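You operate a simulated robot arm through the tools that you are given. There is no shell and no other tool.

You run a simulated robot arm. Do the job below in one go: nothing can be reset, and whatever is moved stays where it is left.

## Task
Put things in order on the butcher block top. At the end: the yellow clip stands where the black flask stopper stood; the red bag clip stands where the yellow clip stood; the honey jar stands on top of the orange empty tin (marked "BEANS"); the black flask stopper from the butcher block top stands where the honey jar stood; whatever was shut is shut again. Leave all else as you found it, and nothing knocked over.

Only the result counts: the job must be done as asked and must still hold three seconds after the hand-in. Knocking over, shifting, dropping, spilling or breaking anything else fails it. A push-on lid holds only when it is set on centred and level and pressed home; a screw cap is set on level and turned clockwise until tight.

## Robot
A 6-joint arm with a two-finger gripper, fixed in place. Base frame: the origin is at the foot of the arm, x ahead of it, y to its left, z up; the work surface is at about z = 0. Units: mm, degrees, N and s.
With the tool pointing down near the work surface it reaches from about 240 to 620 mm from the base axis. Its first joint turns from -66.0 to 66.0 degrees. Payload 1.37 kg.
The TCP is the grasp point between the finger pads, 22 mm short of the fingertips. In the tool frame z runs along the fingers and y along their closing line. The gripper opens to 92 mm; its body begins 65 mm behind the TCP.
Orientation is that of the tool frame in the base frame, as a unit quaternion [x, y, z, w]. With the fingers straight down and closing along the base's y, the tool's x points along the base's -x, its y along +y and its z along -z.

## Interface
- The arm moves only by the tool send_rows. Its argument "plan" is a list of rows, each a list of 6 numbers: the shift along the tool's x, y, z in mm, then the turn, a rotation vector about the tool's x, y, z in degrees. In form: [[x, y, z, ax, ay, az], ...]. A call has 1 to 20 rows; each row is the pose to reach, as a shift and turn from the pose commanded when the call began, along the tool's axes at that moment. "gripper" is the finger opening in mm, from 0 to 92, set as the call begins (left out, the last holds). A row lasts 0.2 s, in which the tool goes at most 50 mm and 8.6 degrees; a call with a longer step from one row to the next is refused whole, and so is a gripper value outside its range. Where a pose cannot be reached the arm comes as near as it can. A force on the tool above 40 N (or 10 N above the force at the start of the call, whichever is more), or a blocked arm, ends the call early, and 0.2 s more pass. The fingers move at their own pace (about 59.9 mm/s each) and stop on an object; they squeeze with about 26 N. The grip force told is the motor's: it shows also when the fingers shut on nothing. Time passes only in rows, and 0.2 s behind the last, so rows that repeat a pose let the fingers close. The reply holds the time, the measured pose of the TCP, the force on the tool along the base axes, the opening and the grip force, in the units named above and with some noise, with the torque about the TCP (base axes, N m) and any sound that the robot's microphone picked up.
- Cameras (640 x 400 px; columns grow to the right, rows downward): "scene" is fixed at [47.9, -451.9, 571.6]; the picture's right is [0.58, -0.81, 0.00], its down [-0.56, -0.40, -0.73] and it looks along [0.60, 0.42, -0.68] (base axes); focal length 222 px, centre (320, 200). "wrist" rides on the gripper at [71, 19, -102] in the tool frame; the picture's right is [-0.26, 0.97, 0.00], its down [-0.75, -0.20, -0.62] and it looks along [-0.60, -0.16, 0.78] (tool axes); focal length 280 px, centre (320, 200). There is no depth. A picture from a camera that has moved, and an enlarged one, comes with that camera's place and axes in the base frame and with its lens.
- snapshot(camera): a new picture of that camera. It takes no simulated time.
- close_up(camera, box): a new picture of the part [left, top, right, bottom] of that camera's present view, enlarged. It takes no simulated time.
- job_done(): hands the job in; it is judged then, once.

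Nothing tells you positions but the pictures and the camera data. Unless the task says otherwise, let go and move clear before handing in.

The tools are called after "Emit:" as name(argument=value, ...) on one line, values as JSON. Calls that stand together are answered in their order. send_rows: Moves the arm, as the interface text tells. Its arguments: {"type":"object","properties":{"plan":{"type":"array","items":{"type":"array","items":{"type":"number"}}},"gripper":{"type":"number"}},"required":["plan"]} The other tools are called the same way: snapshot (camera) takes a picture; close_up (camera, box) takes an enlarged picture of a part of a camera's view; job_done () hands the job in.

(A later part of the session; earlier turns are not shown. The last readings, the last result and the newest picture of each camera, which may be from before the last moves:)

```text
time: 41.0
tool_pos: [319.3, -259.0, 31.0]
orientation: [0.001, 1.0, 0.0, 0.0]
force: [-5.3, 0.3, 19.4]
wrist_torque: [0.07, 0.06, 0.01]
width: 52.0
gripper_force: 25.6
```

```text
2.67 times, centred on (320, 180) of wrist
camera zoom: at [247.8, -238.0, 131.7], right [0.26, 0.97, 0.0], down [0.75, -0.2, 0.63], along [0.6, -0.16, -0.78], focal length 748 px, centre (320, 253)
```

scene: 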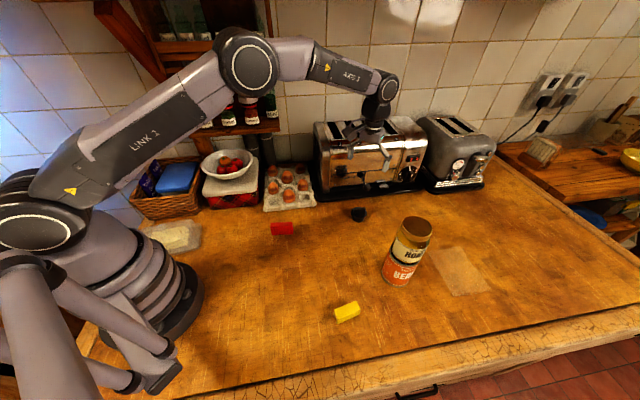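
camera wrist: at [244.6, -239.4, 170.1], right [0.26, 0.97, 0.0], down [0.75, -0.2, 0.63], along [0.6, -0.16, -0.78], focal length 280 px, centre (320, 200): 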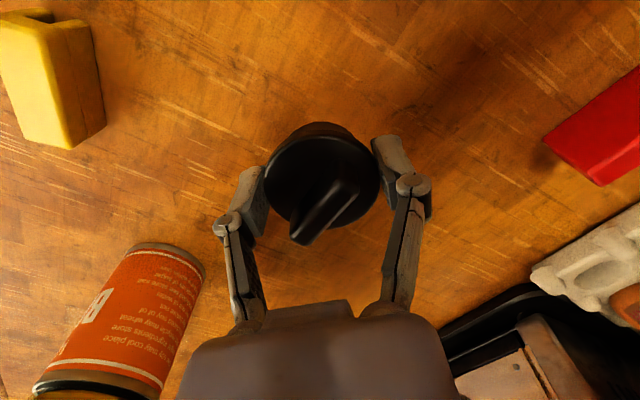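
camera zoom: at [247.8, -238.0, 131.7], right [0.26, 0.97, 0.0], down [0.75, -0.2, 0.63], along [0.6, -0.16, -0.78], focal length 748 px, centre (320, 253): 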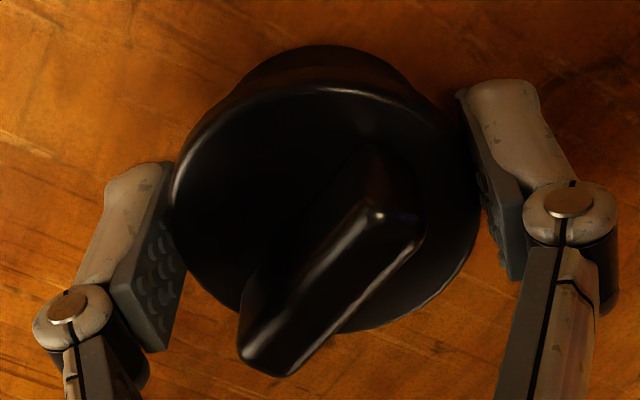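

Firm contact with the surface, position (318.8,-257.0) for the tool. I ease off and open.

Emit:
send_rows(plan=[[0, 0, -0.8, 0, 0, 0], [0, 0, -0.8, 0, 0, 0]], gripper=40)

Emit:
send_rows(plan=[[0, 0, 0, 0, 0, 0], [0, 0, 0, 0, 0, 0], [0, 0, 0, 0, 0, 0], [0, 0, 0, 0, 0, 0]], gripper=92)

Emit:
snapshot(camera="wrist")

Emit:
close_up(camera="scene", box=[290, 220, 354, 284])

```text
time: 41.6
tool_pos: [319.5, -257.2, 31.7]
orientation: [0.0, 1.0, 0.001, 0.001]
force: [-0.3, -0.5, 0.0]
wrist_torque: [0.0, 0.01, 0.0]
width: 51.6
gripper_force: 26.2
```

```text
time: 42.6
tool_pos: [318.8, -255.4, 32.0]
orientation: [0.0, 1.0, 0.0, 0.001]
force: [0.4, -0.1, 1.0]
wrist_torque: [-0.04, 0.01, 0.01]
width: 92.1
gripper_force: 0.2
```

```text
taken
camera wrist: at [248.1, -236.9, 132.7], right [0.26, 0.97, 0.0], down [0.75, -0.2, 0.63], along [0.6, -0.16, -0.78], focal length 280 px, centre (320, 200)
```

wrist: 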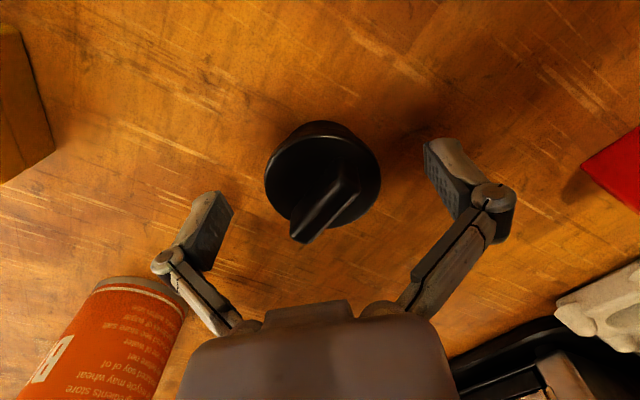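

```text
6.25 times, centred on (322, 252) of scene
camera zoom: at [47.9, -451.9, 571.6], right [0.58, -0.81, 0.0], down [-0.56, -0.4, -0.73], along [0.6, 0.42, -0.68], focal length 1389 px, centre (308, -125)
```

zoom: 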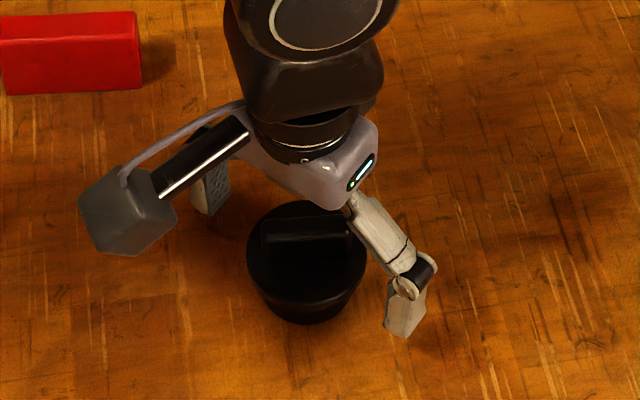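

The stopper stands where the jar was. I rise and go to hover over the yellow clip near (253,-387).

Emit:
send_rows(plan=[[0, 0, -20, 0, 0, 0], [0, 0, -60, 0, 0, 0], [0, 0, -105, 0, 0, 0], [0, 0, -150, 0, 0, 0], [0, 0, -180, 0, 0, 0], [17, -33, -180, 0, 0, 0], [34, -66, -180, 0, 0, 0], [51, -99, -180, 0, 0, 0], [66, -131, -180, 0, 0, 0], [66, -131, -180, 0, 0, 0], [66, -131, -180, 0, 0, 0]], gripper=92)

Emit:
snapshot(camera="wrist")

Emit:
close_up(camera="wrist", box=[250, 20, 390, 130])

Emit:
snapshot(camera="scene")

```text
time: 45.0
tool_pos: [254.2, -388.0, 213.4]
orientation: [0.0, 1.0, 0.001, 0.0]
force: [0.4, 0.1, -0.8]
wrist_torque: [0.0, 0.0, -0.02]
width: 91.8
gripper_force: 0.0
```

```text
taken
camera wrist: at [183.4, -368.6, 314.8], right [0.26, 0.97, 0.0], down [0.75, -0.2, 0.63], along [0.6, -0.16, -0.78], focal length 280 px, centre (320, 200)
```

wrist: 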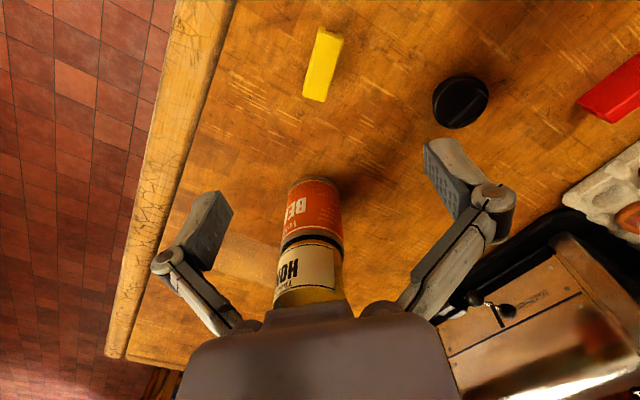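

```text
3.64 times, centred on (320, 75) of wrist
camera zoom: at [183.4, -368.6, 314.8], right [0.26, 0.97, 0.0], down [0.75, -0.2, 0.63], along [0.6, -0.16, -0.78], focal length 1020 px, centre (320, 654)
```

zoom: 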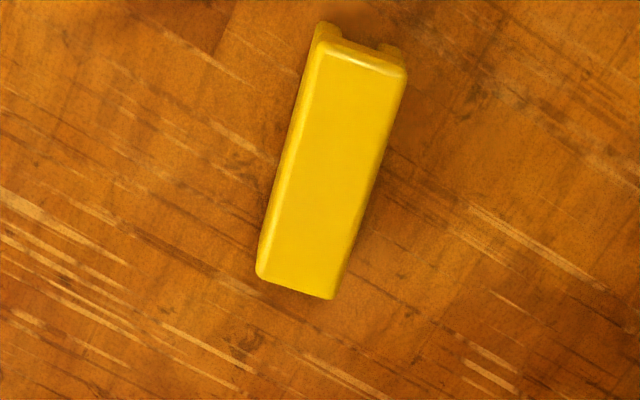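

```text
taken
```

scene: 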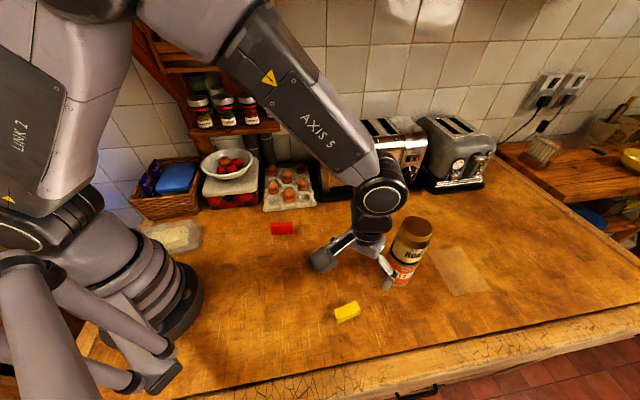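

The yellow clip is about 60×23×18 mm, centred near (253.6,-385.5) with its long axis at −32° from x. I turn the tool by 32° so the fingers close across it, narrow the fingers to 42 mm and lower to z≈100.

Emit:
send_rows(plan=[[0.8, 2.1, 20, 0, 0, 8.1], [0.8, 2.1, 45, 0, 0, 16.2], [0.8, 2.1, 70, 0, 0, 24.3], [0.8, 2.1, 95, 0, 0, 32.3], [0.8, 2.1, 113, 0, 0, 32.3], [0.8, 2.1, 113, 0, 0, 32.3], [0.8, 2.1, 113, 0, 0, 32.3]], gripper=42)

Emit:
snapshot(camera="wrist")

Emit:
close_up(camera="scene", box=[290, 240, 402, 330])

```text
time: 46.6
tool_pos: [251.7, -386.5, 98.0]
orientation: [0.279, 0.96, 0.0, 0.001]
force: [-0.2, 0.6, -0.9]
wrist_torque: [0.01, 0.06, 0.01]
width: 42.1
gripper_force: 0.1
```

```text
taken
camera wrist: at [201.4, -330.5, 199.4], right [0.74, 0.68, 0.0], down [0.53, -0.58, 0.63], along [0.42, -0.46, -0.78], focal length 280 px, centre (320, 200)
```

wrist: 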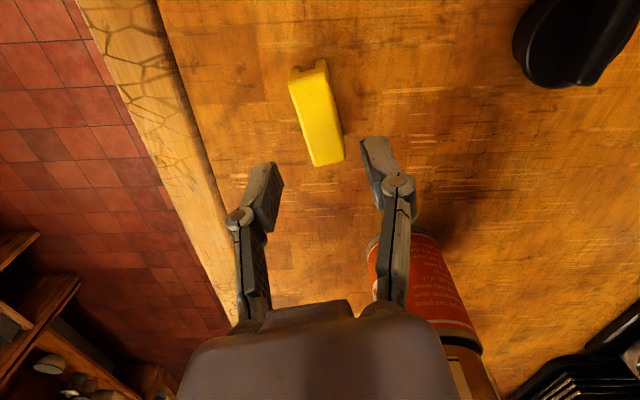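

```text
4.44 times, centred on (346, 285) of scene
camera zoom: at [47.9, -451.9, 571.6], right [0.58, -0.81, 0.0], down [-0.56, -0.4, -0.73], along [0.6, 0.42, -0.68], focal length 988 px, centre (204, -178)
```

zoom: 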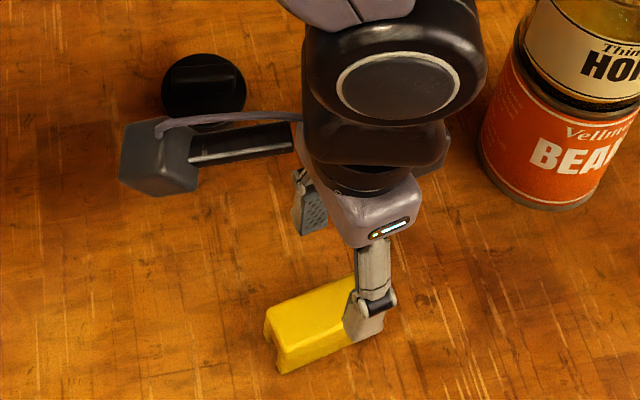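

Emit:
close_up(camera="wrist", box=[240, 50, 400, 180])

```text
3.08 times, centred on (320, 115) of wrist
camera zoom: at [201.4, -330.5, 199.4], right [0.74, 0.68, 0.0], down [0.53, -0.58, 0.63], along [0.42, -0.46, -0.78], focal length 863 px, centre (320, 462)
```

zoom: 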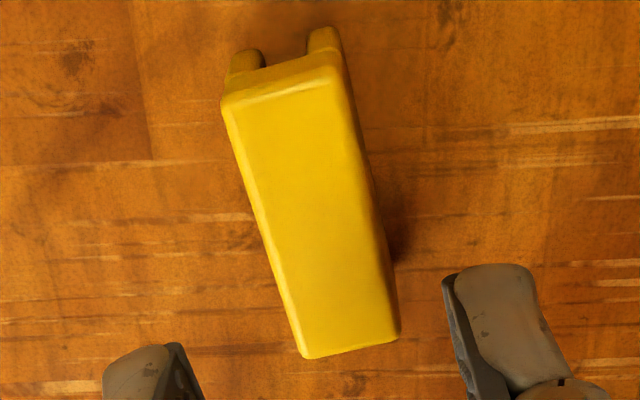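

The clip lies ~4.5 mm further along its own axis; lateral alignment is good. I shift and lower to z≈29.

Emit:
send_rows(plan=[[-4.5, 0, 15, 0, 0, 0], [-4.5, 0, 35, 0, 0, 0], [-4.5, 0, 52, 0, 0, 0], [-4.5, 0, 62, 0, 0, 0], [-4.5, 0, 68, 0, 0, 0], [-4.5, 0, 68, 0, 0, 0]], gripper=42)

Emit:
snapshot(camera="wrist")

Emit:
close_up(camera="scene", box=[300, 260, 396, 330])

```text
time: 48.0
tool_pos: [256.2, -389.9, 31.1]
orientation: [0.279, 0.96, 0.0, 0.0]
force: [-0.8, -0.5, 0.2]
wrist_torque: [0.0, 0.0, -0.01]
width: 41.9
gripper_force: 0.1
```

```text
taken
camera wrist: at [205.7, -334.5, 132.6], right [0.74, 0.68, 0.0], down [0.53, -0.58, 0.63], along [0.42, -0.46, -0.78], focal length 280 px, centre (320, 200)
```

wrist: 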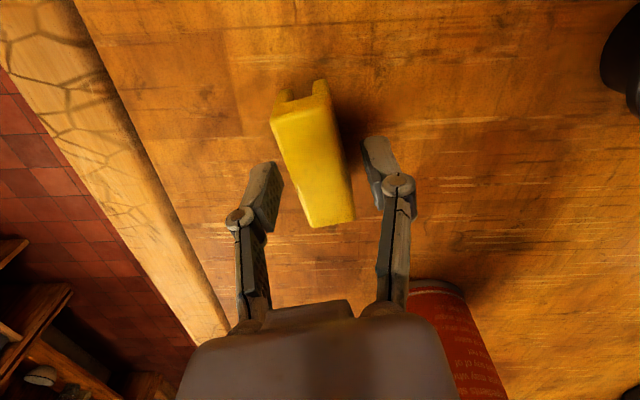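

```text
5.71 times, centred on (348, 295) of scene
camera zoom: at [47.9, -451.9, 571.6], right [0.58, -0.81, 0.0], down [-0.56, -0.4, -0.73], along [0.6, 0.42, -0.68], focal length 1270 px, centre (160, -343)
```

zoom: 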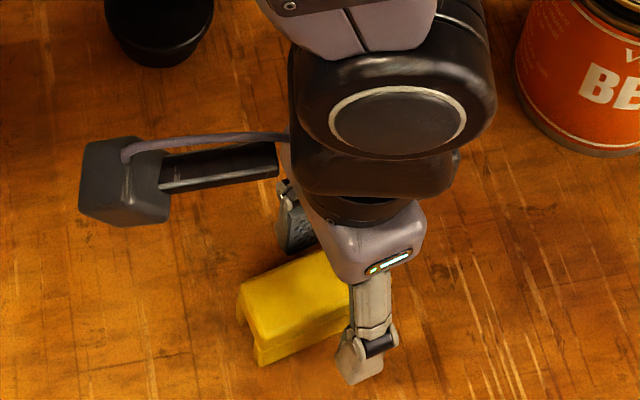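

Well aligned. I lower 2.5 mm more and close on the clip.

Emit:
send_rows(plan=[[0, 0, 1.5, 0, 0, 0], [0, 0, 2.5, 0, 0, 0], [0, 0, 2.5, 0, 0, 0]], gripper=42)

Emit:
send_rows(plan=[[0, 0, 0, 0, 0, 0], [0, 0, 0, 0, 0, 0], [0, 0, 0, 0, 0, 0], [0, 0, 0, 0, 0, 0]], gripper=12)

Emit:
snapshot(camera="wrist")

```text
time: 48.8
tool_pos: [255.6, -388.9, 27.5]
orientation: [0.279, 0.96, -0.001, 0.001]
force: [0.0, -0.1, -0.8]
wrist_torque: [-0.01, -0.01, -0.01]
width: 42.1
gripper_force: 0.0
```

```text
time: 49.8
tool_pos: [257.1, -388.4, 27.5]
orientation: [0.278, 0.961, 0.0, 0.001]
force: [0.0, 0.2, 0.1]
wrist_torque: [0.02, -0.02, -0.01]
width: 22.8
gripper_force: 25.6
```

```text
taken
camera wrist: at [206.1, -333.8, 129.6], right [0.74, 0.68, 0.0], down [0.53, -0.58, 0.63], along [0.42, -0.46, -0.78], focal length 280 px, centre (320, 200)
```

wrist: 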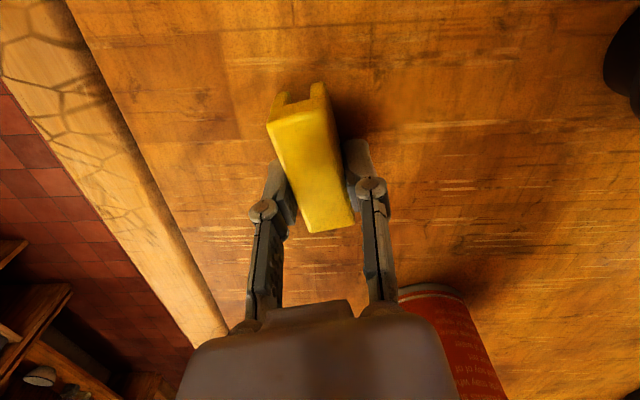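

Gripped at 22.8 mm. The yellow clip's place is therefore about (255.5,-387.5). I lift it and check.

Emit:
send_rows(plan=[[0, 0, -5, 0, 0, 0], [0, 0, -20, 0, 0, 0], [0, 0, -50, 0, 0, 0], [0, 0, -85, 0, 0, 0], [0, 0, -110, 0, 0, 0], [0, 0, -110, 0, 0, 0]], gripper=12)

Emit:
snapshot(camera="wrist")

Emit:
snapshot(camera="scene")

```text
time: 51.2
tool_pos: [255.7, -389.5, 139.4]
orientation: [0.279, 0.96, 0.0, 0.0]
force: [1.1, -0.5, 0.3]
wrist_torque: [-0.02, -0.04, 0.02]
width: 23.0
gripper_force: 25.2
```

```text
taken
camera wrist: at [204.8, -334.9, 240.5], right [0.74, 0.68, 0.0], down [0.53, -0.58, 0.63], along [0.42, -0.46, -0.78], focal length 280 px, centre (320, 200)
```

wrist: 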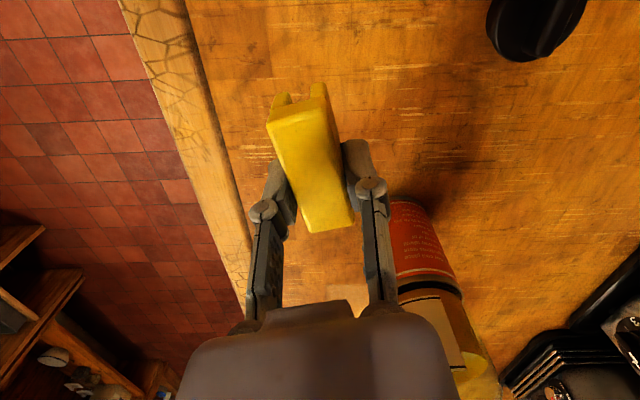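

```text
taken
```

scene: 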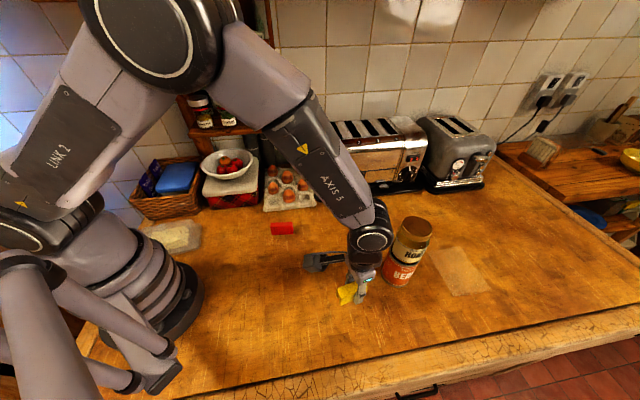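

The clip is held. I carry it around (clear of the jar stack) to above the stopper's old place (546.4,-256.3).

Emit:
send_rows(plan=[[-11.8, 35.7, -20, 0, 0, 0], [-23.6, 71.4, -20, 0, 0, 0], [-35.4, 107, -20, 0, 0, 0], [-47.2, 142.7, -20, 0, 0, 0], [-59, 178.4, -20, 0, 0, 0], [-88, 200.9, -20, 0, 0, 0], [-117.2, 223.4, -20, 0, 0, 0], [-146.3, 245.8, -20, 0, 0, 0], [-175.3, 268.3, -10, 0, 0, 0], [-175.3, 268.3, 20, 0, 0, 0], [-175.3, 268.3, 45, 0, 0, 0], [-175.3, 268.3, 45, 0, 0, 0], [-175.3, 268.3, 45, 0, 0, 0]], gripper=12)

Emit:
snapshot(camera="wrist")

Emit:
close_up(camera="scene", box=[310, 150, 406, 230])

```text
time: 54.0
tool_pos: [548.6, -255.9, 91.5]
orientation: [0.279, 0.96, 0.0, 0.0]
force: [0.1, 0.7, -0.2]
wrist_torque: [-0.02, 0.03, -0.01]
width: 22.8
gripper_force: 26.1
```

```text
taken
camera wrist: at [498.3, -201.1, 192.5], right [0.74, 0.68, 0.0], down [0.53, -0.58, 0.63], along [0.42, -0.46, -0.78], focal length 280 px, centre (320, 200)
```

wrist: 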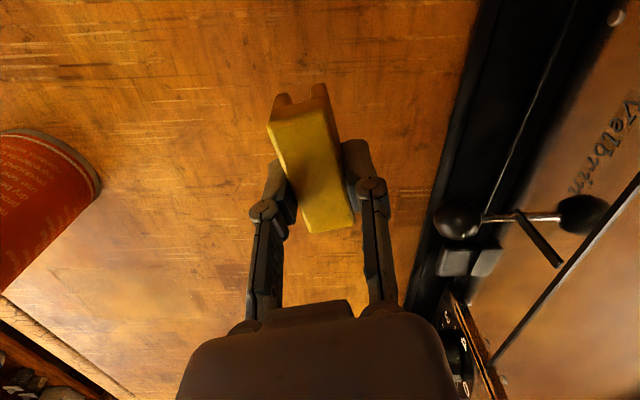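

```text
5.00 times, centred on (358, 190) of scene
camera zoom: at [47.9, -451.9, 571.6], right [0.58, -0.81, 0.0], down [-0.56, -0.4, -0.73], along [0.6, 0.42, -0.68], focal length 1111 px, centre (130, 250)
```

zoom: 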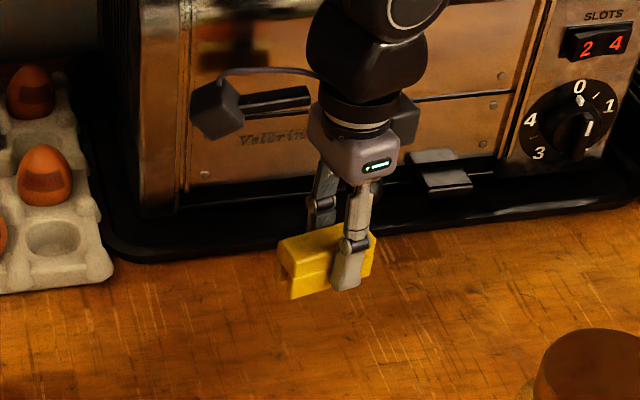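

Tool at (548.1,-255.2,90.5). I correct slightly and lower to just above the surface.

Emit:
send_rows(plan=[[0.9, -1.8, 15, 0, 0, 0], [0.9, -1.8, 32, 0, 0, 0], [0.9, -1.8, 46, 0, 0, 0], [0.9, -1.8, 56, 0, 0, 0], [0.9, -1.8, 57, 0, 0, 0], [0.9, -1.8, 57, 0, 0, 0]], gripper=12)

Emit:
snapshot(camera="wrist")

Emit:
close_up(camera="scene", box=[326, 180, 390, 230])

```text
time: 55.4
tool_pos: [546.6, -257.5, 35.9]
orientation: [0.278, 0.961, 0.0, 0.001]
force: [0.9, -0.2, 0.1]
wrist_torque: [0.0, 0.0, 0.01]
width: 22.8
gripper_force: 25.9
```

```text
taken
camera wrist: at [496.2, -202.7, 137.4], right [0.74, 0.68, 0.0], down [0.53, -0.58, 0.63], along [0.42, -0.46, -0.78], focal length 280 px, centre (320, 200)
```

wrist: 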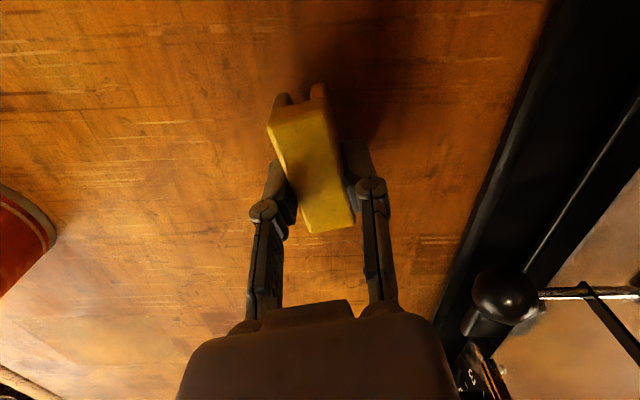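

```text
8.00 times, centred on (358, 205) of scene
camera zoom: at [47.9, -451.9, 571.6], right [0.58, -0.81, 0.0], down [-0.56, -0.4, -0.73], along [0.6, 0.42, -0.68], focal length 1778 px, centre (16, 160)
```

zoom: 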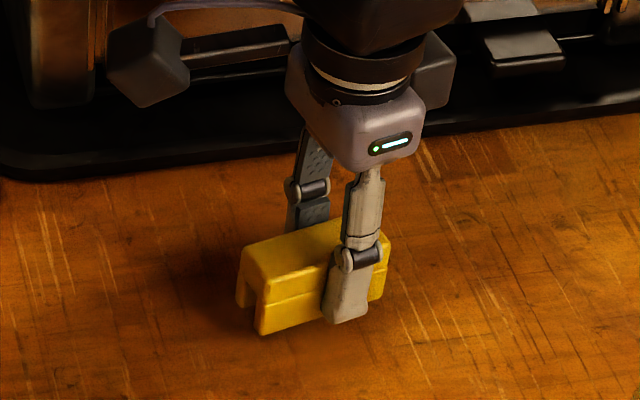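

Tool at (546.0,-256.8,35.4). I lower to contact.

Emit:
send_rows(plan=[[0, 0, 2, 0, 0, 0], [0, 0, 4, 0, 0, 0], [0, 0, 6, 0, 0, 0], [0, 0, 7, 0, 0, 0], [0, 0, 7, 0, 0, 0]], gripper=12)

Emit:
close_up(camera="scene", box=[326, 180, 390, 230])

Emit:
close_up(camera="wrist", box=[240, 60, 400, 250])

```text
time: 56.6
tool_pos: [547.4, -256.2, 29.3]
orientation: [0.279, 0.96, 0.0, 0.001]
force: [0.6, -0.7, -0.3]
wrist_torque: [0.02, 0.03, -0.03]
width: 22.7
gripper_force: 26.1
```

```text
8.00 times, centred on (358, 205) of scene
camera zoom: at [47.9, -451.9, 571.6], right [0.58, -0.81, 0.0], down [-0.56, -0.4, -0.73], along [0.6, 0.42, -0.68], focal length 1778 px, centre (16, 160)
```

zoom: 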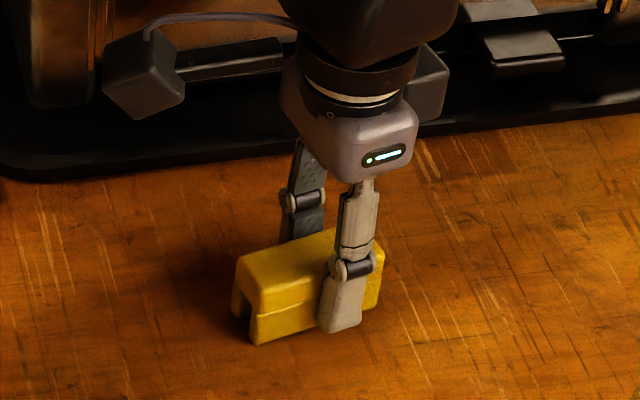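

```text
2.11 times, centred on (320, 155) of wrist
camera zoom: at [496.2, -201.0, 130.4], right [0.74, 0.68, 0.0], down [0.53, -0.58, 0.63], along [0.42, -0.46, -0.78], focal length 590 px, centre (320, 295)
```

zoom: 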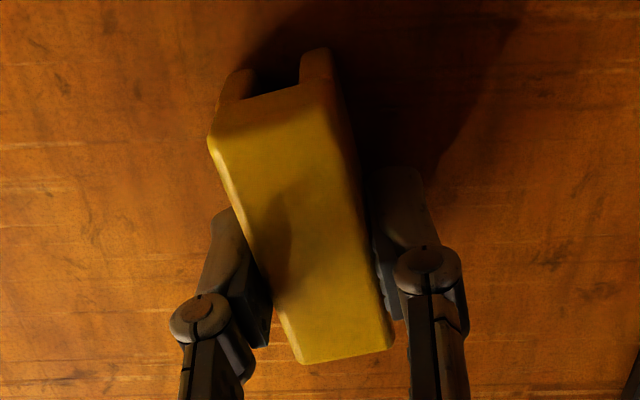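

Emit:
send_rows(plan=[[0, 0, 0.5, 0, 0, 0], [0, 0, 1.0, 0, 0, 0], [0, 0, 1.2, 0, 0, 0]], gripper=12)

```text
time: 57.4
tool_pos: [546.3, -254.8, 27.2]
orientation: [0.277, 0.961, 0.0, 0.0]
force: [0.0, 0.6, 2.2]
wrist_torque: [0.03, 0.03, 0.01]
width: 22.8
gripper_force: 25.9
```

Light contact with the surface. I open the fingers and look.

Emit:
send_rows(plan=[[0, 0, 0, 0, 0, 0], [0, 0, 0, 0, 0, 0], [0, 0, 0, 0, 0, 0]], gripper=44)

Emit:
snapshot(camera="wrist")

Emit:
close_up(camera="scene", box=[326, 180, 390, 230])

```text
time: 58.2
tool_pos: [545.0, -255.1, 28.3]
orientation: [0.278, 0.961, 0.0, 0.0]
force: [0.4, -0.8, -0.4]
wrist_torque: [0.01, 0.01, 0.0]
width: 44.0
gripper_force: 0.0
```

```text
taken
camera wrist: at [495.9, -201.2, 129.3], right [0.74, 0.68, 0.0], down [0.53, -0.58, 0.63], along [0.42, -0.46, -0.78], focal length 280 px, centre (320, 200)
```

wrist: 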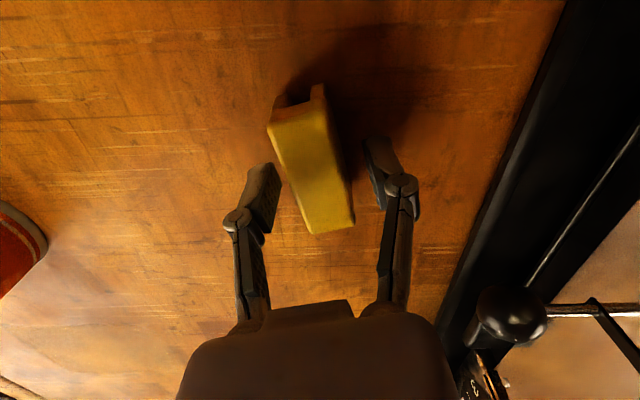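

```text
8.00 times, centred on (358, 205) of scene
camera zoom: at [47.9, -451.9, 571.6], right [0.58, -0.81, 0.0], down [-0.56, -0.4, -0.73], along [0.6, 0.42, -0.68], focal length 1778 px, centre (16, 160)
```

zoom: 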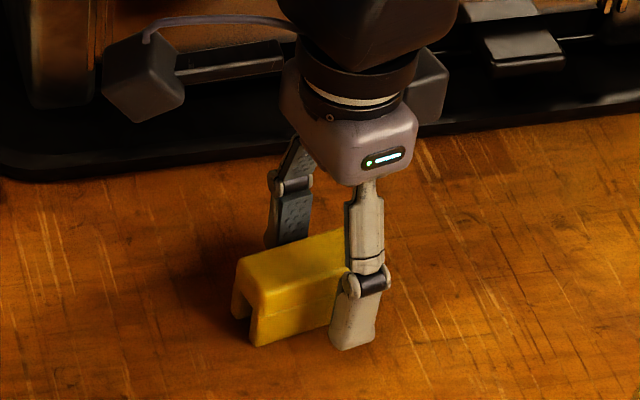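

The yellow clip stands at the stopper's old place. I rise straight up and move to hover over the red clip.

Emit:
send_rows(plan=[[0, 0, -15, 0, 0, 0], [0, 0, -50, 0, 0, 0], [0, 0, -95, 0, 0, 0], [0, 0, -140, 0, 0, 0], [20, 3, -175, 0, 0, 0], [60, 9, -190, 0, 0, 0], [100, 15, -200, 0, 0, 0], [140, 21, -200, 0, 0, 0], [180, 27, -200, 0, 0, 0], [220, 33, -200, 0, 0, 0], [257.3, 38.4, -200, 0, 0, 0], [257.3, 38.4, -200, 0, 0, 0], [257.3, 38.4, -200, 0, 0, 0]], gripper=44)

Emit:
snapshot(camera="wrist")

Emit:
snapshot(camera="scene")

Emit:
close_up(camera="scene", box=[326, 180, 390, 230])

```text
time: 61.0
tool_pos: [348.9, -85.5, 228.9]
orientation: [0.277, 0.961, 0.0, 0.0]
force: [0.4, 0.0, 0.1]
wrist_torque: [-0.01, 0.05, 0.04]
width: 43.9
gripper_force: 0.1
```

```text
taken
camera wrist: at [299.5, -30.6, 330.2], right [0.74, 0.68, 0.0], down [0.53, -0.58, 0.63], along [0.42, -0.46, -0.78], focal length 280 px, centre (320, 200)
```

wrist: 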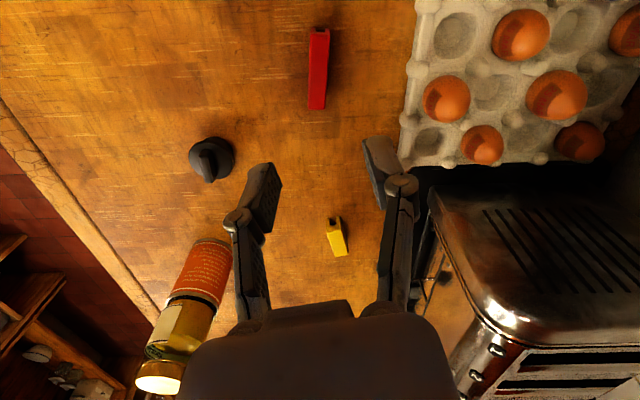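

```text
taken
```

scene: 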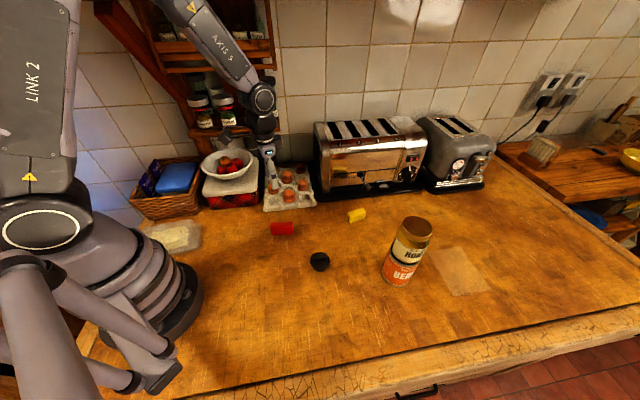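

```text
8.00 times, centred on (358, 205) of scene
camera zoom: at [47.9, -451.9, 571.6], right [0.58, -0.81, 0.0], down [-0.56, -0.4, -0.73], along [0.6, 0.42, -0.68], focal length 1778 px, centre (16, 160)
```

zoom: 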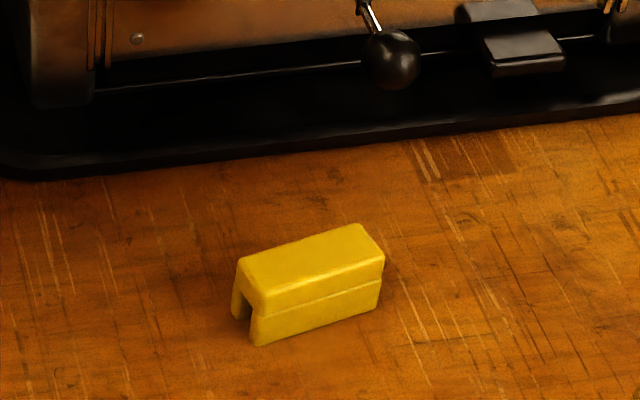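

The yellow clip stands upright. I take close-ups from here of the red clip and, as a cross-check, of the placed items.

Emit:
close_up(camera="wrist", box=[270, 20, 370, 120])

Emit:
close_up(camera="wrist", box=[300, 200, 380, 270])

Emit:
close_up(camera="wrist", box=[170, 120, 260, 200])

Emit:
close_up(camera="scene", box=[254, 212, 310, 247])

Emit:
close_up(camera="scene", box=[290, 235, 350, 285])

```text
4.00 times, centred on (320, 70) of wrist
camera zoom: at [299.5, -30.6, 330.2], right [0.74, 0.68, 0.0], down [0.53, -0.58, 0.63], along [0.42, -0.46, -0.78], focal length 1122 px, centre (320, 720)
```

zoom: 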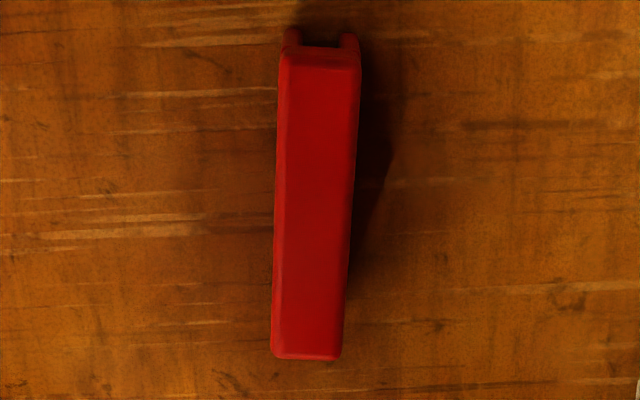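

```text
5.71 times, centred on (340, 235) of wrist
camera zoom: at [299.5, -30.6, 330.2], right [0.74, 0.68, 0.0], down [0.53, -0.58, 0.63], along [0.42, -0.46, -0.78], focal length 1602 px, centre (206, 0)
```

zoom: 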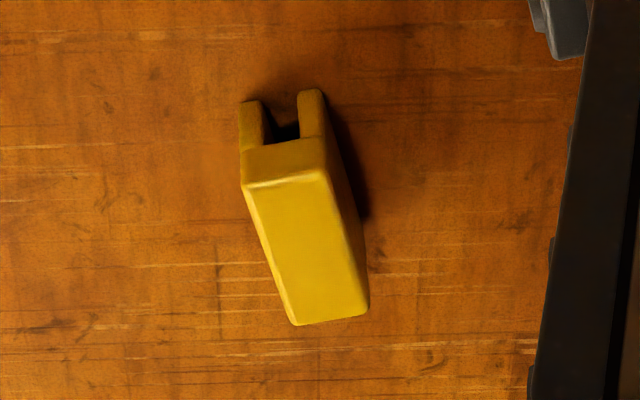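

```text
5.00 times, centred on (215, 160) of wrist
camera zoom: at [299.5, -30.6, 330.2], right [0.74, 0.68, 0.0], down [0.53, -0.58, 0.63], along [0.42, -0.46, -0.78], focal length 1402 px, centre (845, 400)
```

zoom: 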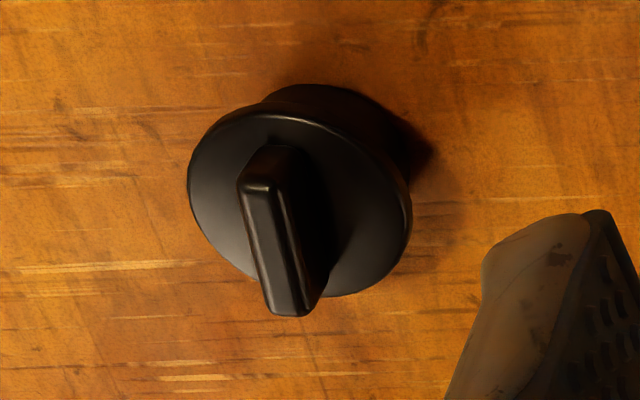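

```text
11.43 times, centred on (282, 230) of scene
camera zoom: at [47.9, -451.9, 571.6], right [0.58, -0.81, 0.0], down [-0.56, -0.4, -0.73], along [0.6, 0.42, -0.68], focal length 2540 px, centre (754, -137)
```

zoom: 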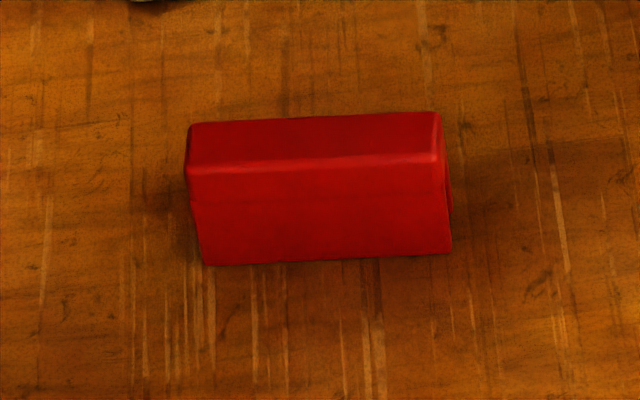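

```text
8.00 times, centred on (320, 260) of scene
camera zoom: at [47.9, -451.9, 571.6], right [0.58, -0.81, 0.0], down [-0.56, -0.4, -0.73], along [0.6, 0.42, -0.68], focal length 1778 px, centre (320, -280)
```

zoom: 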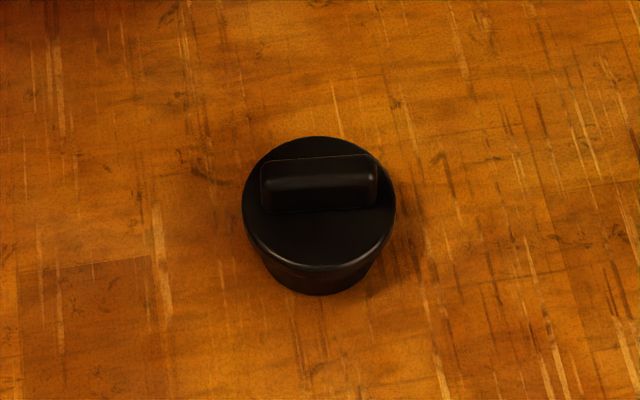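

The red clip is about 68×17.5 mm and ~38 mm tall, centred near (350.2,-87.7) with its long axis at −50°. I turn 18° more and lower to z≈100 above it.

Emit:
send_rows(plan=[[-2.4, -2, 30, 0, 0, 6], [-2.4, -2, 65, 0, 0, 12], [-2.4, -2, 100, 0, 0, 18], [-2.4, -2, 128, 0, 0, 18], [-2.4, -2, 128, 0, 0, 18], [-2.4, -2, 128, 0, 0, 18]], gripper=44)

Emit:
snapshot(camera="wrist")

Emit:
close_up(camera="wrist", box=[240, 60, 400, 200])

Emit:
close_up(camera="scene", box=[230, 150, 350, 250])

```text
time: 62.4
tool_pos: [349.1, -87.4, 99.2]
orientation: [0.426, 0.905, -0.001, -0.001]
force: [0.5, -0.4, -0.3]
wrist_torque: [0.0, 0.02, 0.0]
width: 44.0
gripper_force: 0.0
```

```text
taken
camera wrist: at [318.2, -20.6, 200.5], right [0.91, 0.41, 0.0], down [0.32, -0.71, 0.63], along [0.26, -0.57, -0.78], focal length 280 px, centre (320, 200)
```

wrist: 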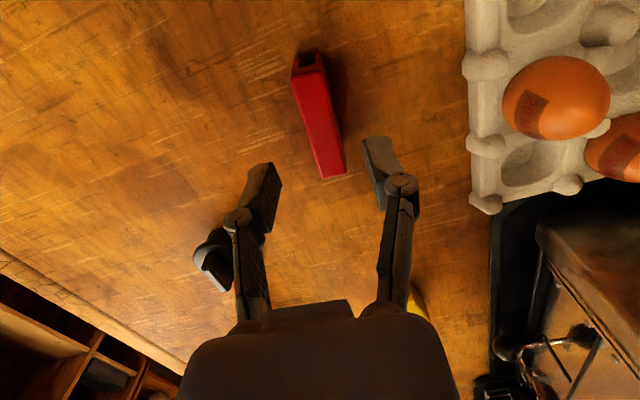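

```text
2.86 times, centred on (320, 130) of wrist
camera zoom: at [318.2, -20.6, 200.5], right [0.91, 0.41, 0.0], down [0.32, -0.71, 0.63], along [0.26, -0.57, -0.78], focal length 801 px, centre (320, 400)
```

zoom: 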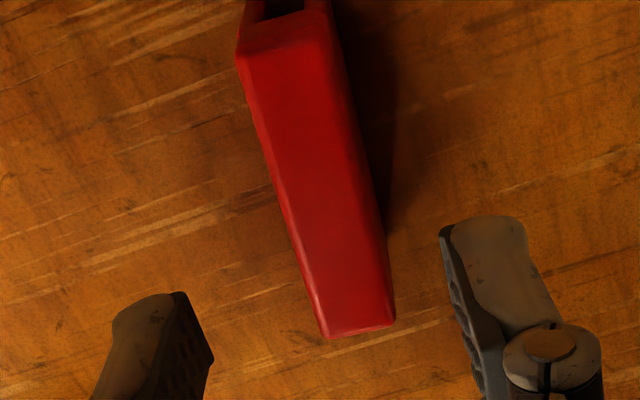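

```text
4.00 times, centred on (290, 200) of scene
camera zoom: at [47.9, -451.9, 571.6], right [0.58, -0.81, 0.0], down [-0.56, -0.4, -0.73], along [0.6, 0.42, -0.68], focal length 889 px, centre (440, 200)
```

zoom: 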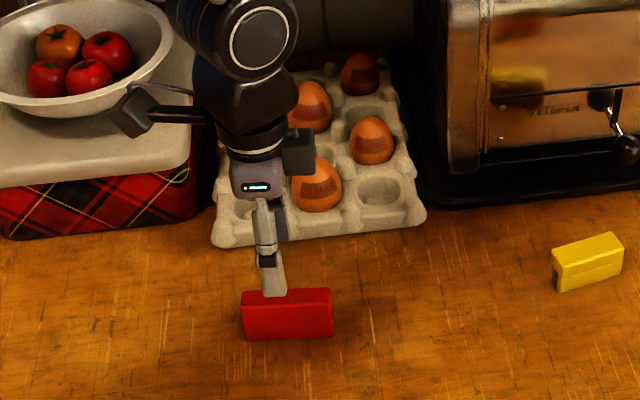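

Alignment is good within ~1 mm. I lower around the red clip to z≈31.

Emit:
send_rows(plan=[[-1, 0, 15, 0, 0, 0], [-1, 0, 35, 0, 0, 0], [-1, 0, 52, 0, 0, 0], [-1, 0, 62, 0, 0, 0], [-1, 0, 67, 0, 0, 0], [-1, 0, 67, 0, 0, 0]], gripper=44)

Emit:
snapshot(camera="wrist")

Emit:
close_up(camera="scene", box=[240, 170, 336, 250])

```text
time: 63.8
tool_pos: [351.4, -90.5, 33.0]
orientation: [0.425, 0.905, 0.0, 0.0]
force: [0.6, 0.0, -0.2]
wrist_torque: [-0.01, 0.04, -0.04]
width: 43.9
gripper_force: 0.1
```

```text
taken
camera wrist: at [319.3, -22.2, 134.7], right [0.91, 0.41, 0.0], down [0.32, -0.71, 0.63], along [0.26, -0.57, -0.78], focal length 280 px, centre (320, 200)
```

wrist: 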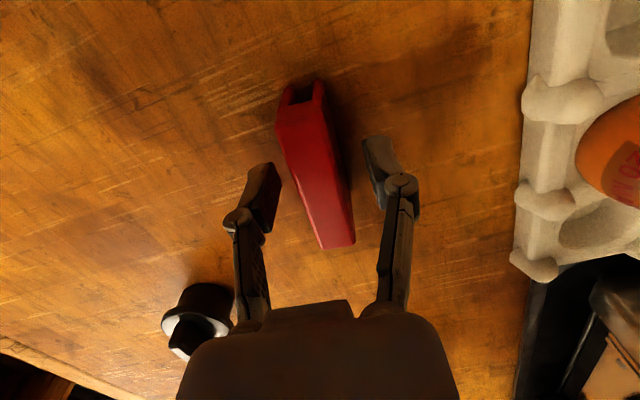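

```text
5.00 times, centred on (288, 210) of scene
camera zoom: at [47.9, -451.9, 571.6], right [0.58, -0.81, 0.0], down [-0.56, -0.4, -0.73], along [0.6, 0.42, -0.68], focal length 1111 px, centre (480, 150)
```

zoom: 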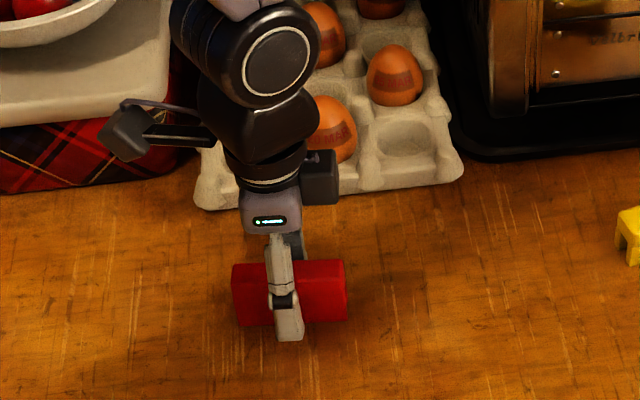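

The fingers straddle the red clip near its middle. I close.

Emit:
send_rows(plan=[[0, 0, 1, 0, 0, 0], [0, 0, 1, 0, 0, 0], [0, 0, 1, 0, 0, 0], [0, 0, 1, 0, 0, 0], [0, 0, 1, 0, 0, 0]], gripper=6)

Emit:
snapshot(camera="wrist")

Emit:
close_up(camera="wrist", box=[240, 70, 400, 260])

Emit:
close_up(camera="scene", box=[254, 200, 310, 247])

```text
time: 65.0
tool_pos: [350.0, -90.0, 32.6]
orientation: [0.425, 0.905, 0.001, 0.0]
force: [0.9, -0.4, 2.0]
wrist_torque: [-0.06, -0.02, -0.01]
width: 17.9
gripper_force: 26.0
```

```text
taken
camera wrist: at [319.7, -22.1, 133.5], right [0.91, 0.42, 0.0], down [0.32, -0.71, 0.63], along [0.26, -0.57, -0.78], focal length 280 px, centre (320, 200)
```

wrist: 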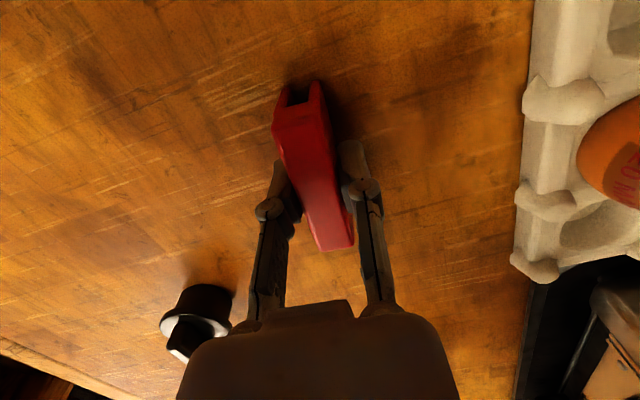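

```text
2.11 times, centred on (320, 165) of wrist
camera zoom: at [319.7, -22.1, 133.5], right [0.91, 0.42, 0.0], down [0.32, -0.71, 0.63], along [0.26, -0.57, -0.78], focal length 590 px, centre (320, 274)
```

zoom: 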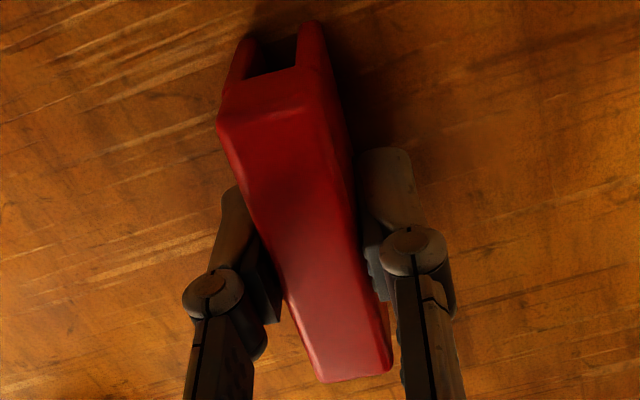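

```text
8.51 times, centred on (282, 224) of scene
camera zoom: at [47.9, -451.9, 571.6], right [0.58, -0.81, 0.0], down [-0.56, -0.4, -0.73], along [0.6, 0.42, -0.68], focal length 1892 px, centre (643, 0)
```

zoom: 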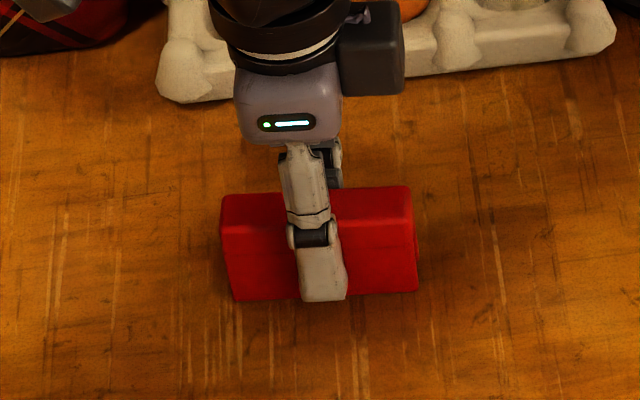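

The red clip is gripped (17.9 mm) right at its middle; its place was (350.3,-88.9). I lift it, carry it to the yellow clip's old place (≈252,-384.6) and turn it back to the yellow clip's angle.

Emit:
send_rows(plan=[[0, 0, -10, 0, 0, 0], [0, 0, -40, 0, 0, 0], [0, 0, -80, 0, 0, 0], [0, 0, -110, 0, 0, 0], [-20.7, -33, -110, 0, 0, -2.3], [-41.3, -66, -110, 0, 0, -4.5], [-62, -99, -110, 0, 0, -6.8], [-82.6, -132, -110, 0, 0, -9], [-103.3, -165, -110, 0, 0, -11.3], [-124, -198, -110, 0, 0, -13.5], [-144.6, -231, -110, 0, 0, -15.8], [-165.3, -264.1, -110, 0, 0, -18], [-165.3, -264.1, -80, 0, 0, -18], [-165.3, -264.1, -50, 0, 0, -18], [-165.3, -264.1, -50, 0, 0, -18], [-165.3, -264.1, -50, 0, 0, -18]], gripper=6)

Emit:
snapshot(camera="wrist")

Emit:
snapshot(camera="scene")

```text
time: 68.4
tool_pos: [252.2, -389.0, 82.6]
orientation: [0.279, 0.96, -0.001, 0.0]
force: [0.7, -0.4, 0.2]
wrist_torque: [-0.03, -0.01, 0.0]
width: 17.6
gripper_force: 25.8
```

```text
taken
camera wrist: at [202.7, -333.9, 183.7], right [0.74, 0.68, 0.0], down [0.53, -0.58, 0.63], along [0.42, -0.46, -0.78], focal length 280 px, centre (320, 200)
```

wrist: 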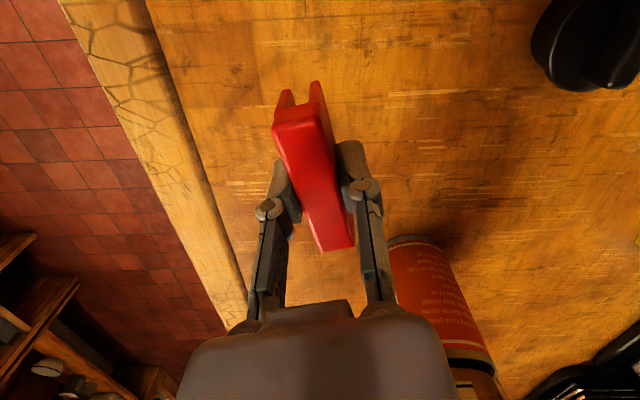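

```text
taken
```

scene: 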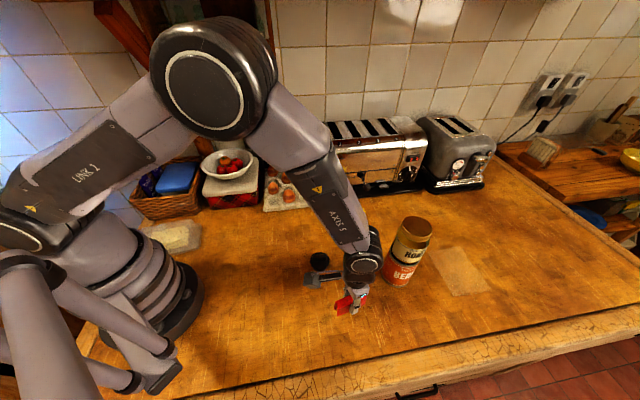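

Tool at (252.5,-388.0). I correct +3.4 mm in y and lower close to the surface.

Emit:
send_rows(plan=[[2.1, 2.7, 10, 0, 0, 0], [2.1, 2.7, 25, 0, 0, 0], [2.1, 2.7, 38, 0, 0, 0], [2.1, 2.7, 44, 0, 0, 0], [2.1, 2.7, 44, 0, 0, 0], [2.1, 2.7, 44, 0, 0, 0]], gripper=6)

Emit:
close_up(camera="wrist", box=[240, 70, 400, 260])

Emit:
close_up(camera="scene", box=[310, 270, 386, 330])

```text
time: 69.8
tool_pos: [254.8, -383.3, 38.4]
orientation: [0.278, 0.961, 0.0, 0.001]
force: [-0.1, -0.3, -0.9]
wrist_torque: [-0.01, -0.01, 0.02]
width: 17.8
gripper_force: 25.8
```

```text
2.11 times, centred on (320, 165) of wrist
camera zoom: at [204.3, -328.7, 139.2], right [0.74, 0.68, 0.0], down [0.53, -0.58, 0.63], along [0.42, -0.46, -0.78], focal length 590 px, centre (320, 274)
```

zoom: 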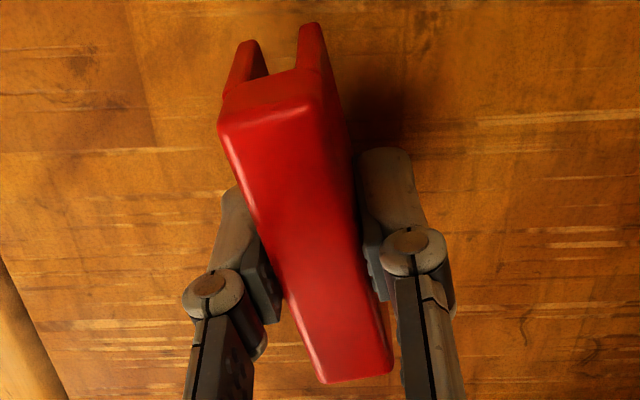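

```text
6.67 times, centred on (348, 300) of scene
camera zoom: at [47.9, -451.9, 571.6], right [0.58, -0.81, 0.0], down [-0.56, -0.4, -0.73], along [0.6, 0.42, -0.68], focal length 1482 px, centre (133, -467)
```

zoom: 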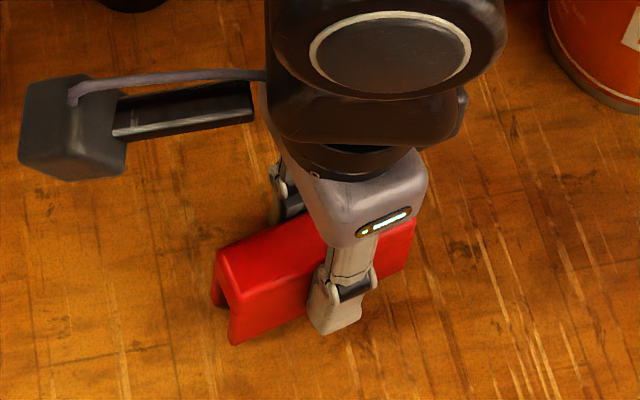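

Tool at (254.1,-382.8,37.2). Small correction and lower to contact (grasp height was 31.5).

Emit:
send_rows(plan=[[0.6, -2, 0, 0, 0, 0], [0.6, -2, 2, 0, 0, 0], [0.6, -2, 4, 0, 0, 0], [0.6, -2, 5, 0, 0, 0], [0.6, -2, 5, 0, 0, 0]], gripper=6)

Emit:
close_up(camera="wrist", box=[240, 70, 400, 260])

Emit:
close_up(camera="scene", box=[310, 270, 386, 330])

```text
time: 71.0
tool_pos: [250.6, -383.5, 32.6]
orientation: [0.278, 0.961, 0.001, 0.001]
force: [-1.0, -0.1, -0.1]
wrist_torque: [-0.02, -0.03, 0.0]
width: 17.6
gripper_force: 26.5
```

```text
2.11 times, centred on (320, 165) of wrist
camera zoom: at [201.5, -329.5, 133.9], right [0.74, 0.68, 0.0], down [0.53, -0.58, 0.63], along [0.42, -0.46, -0.78], focal length 590 px, centre (320, 274)
```

zoom: 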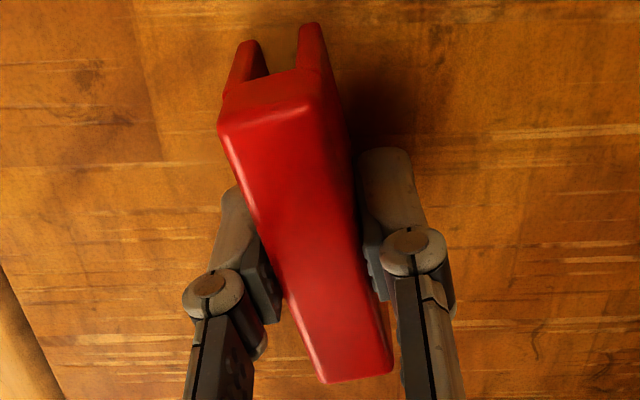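

```text
6.67 times, centred on (348, 300) of scene
camera zoom: at [47.9, -451.9, 571.6], right [0.58, -0.81, 0.0], down [-0.56, -0.4, -0.73], along [0.6, 0.42, -0.68], focal length 1482 px, centre (133, -467)
```

zoom: 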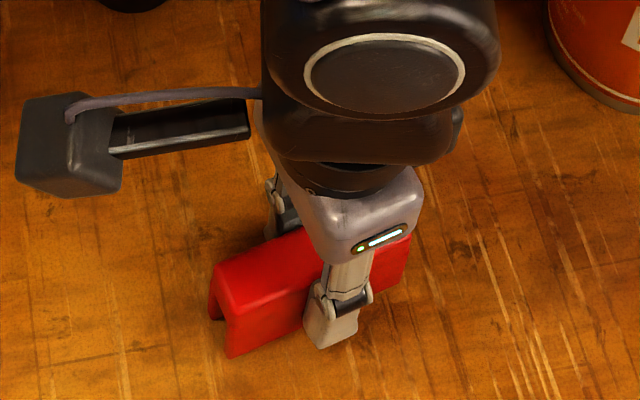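

Emit:
send_rows(plan=[[0, -0.5, 0.5, 0, 0, 0], [0, -0.5, 1.0, 0, 0, 0], [0, -0.5, 1.3, 0, 0, 0]], gripper=6)

```text
time: 71.8
tool_pos: [250.9, -385.6, 32.3]
orientation: [0.279, 0.96, -0.001, 0.001]
force: [0.9, 6.1, 21.0]
wrist_torque: [0.21, -0.03, 0.0]
width: 18.0
gripper_force: 25.8
```

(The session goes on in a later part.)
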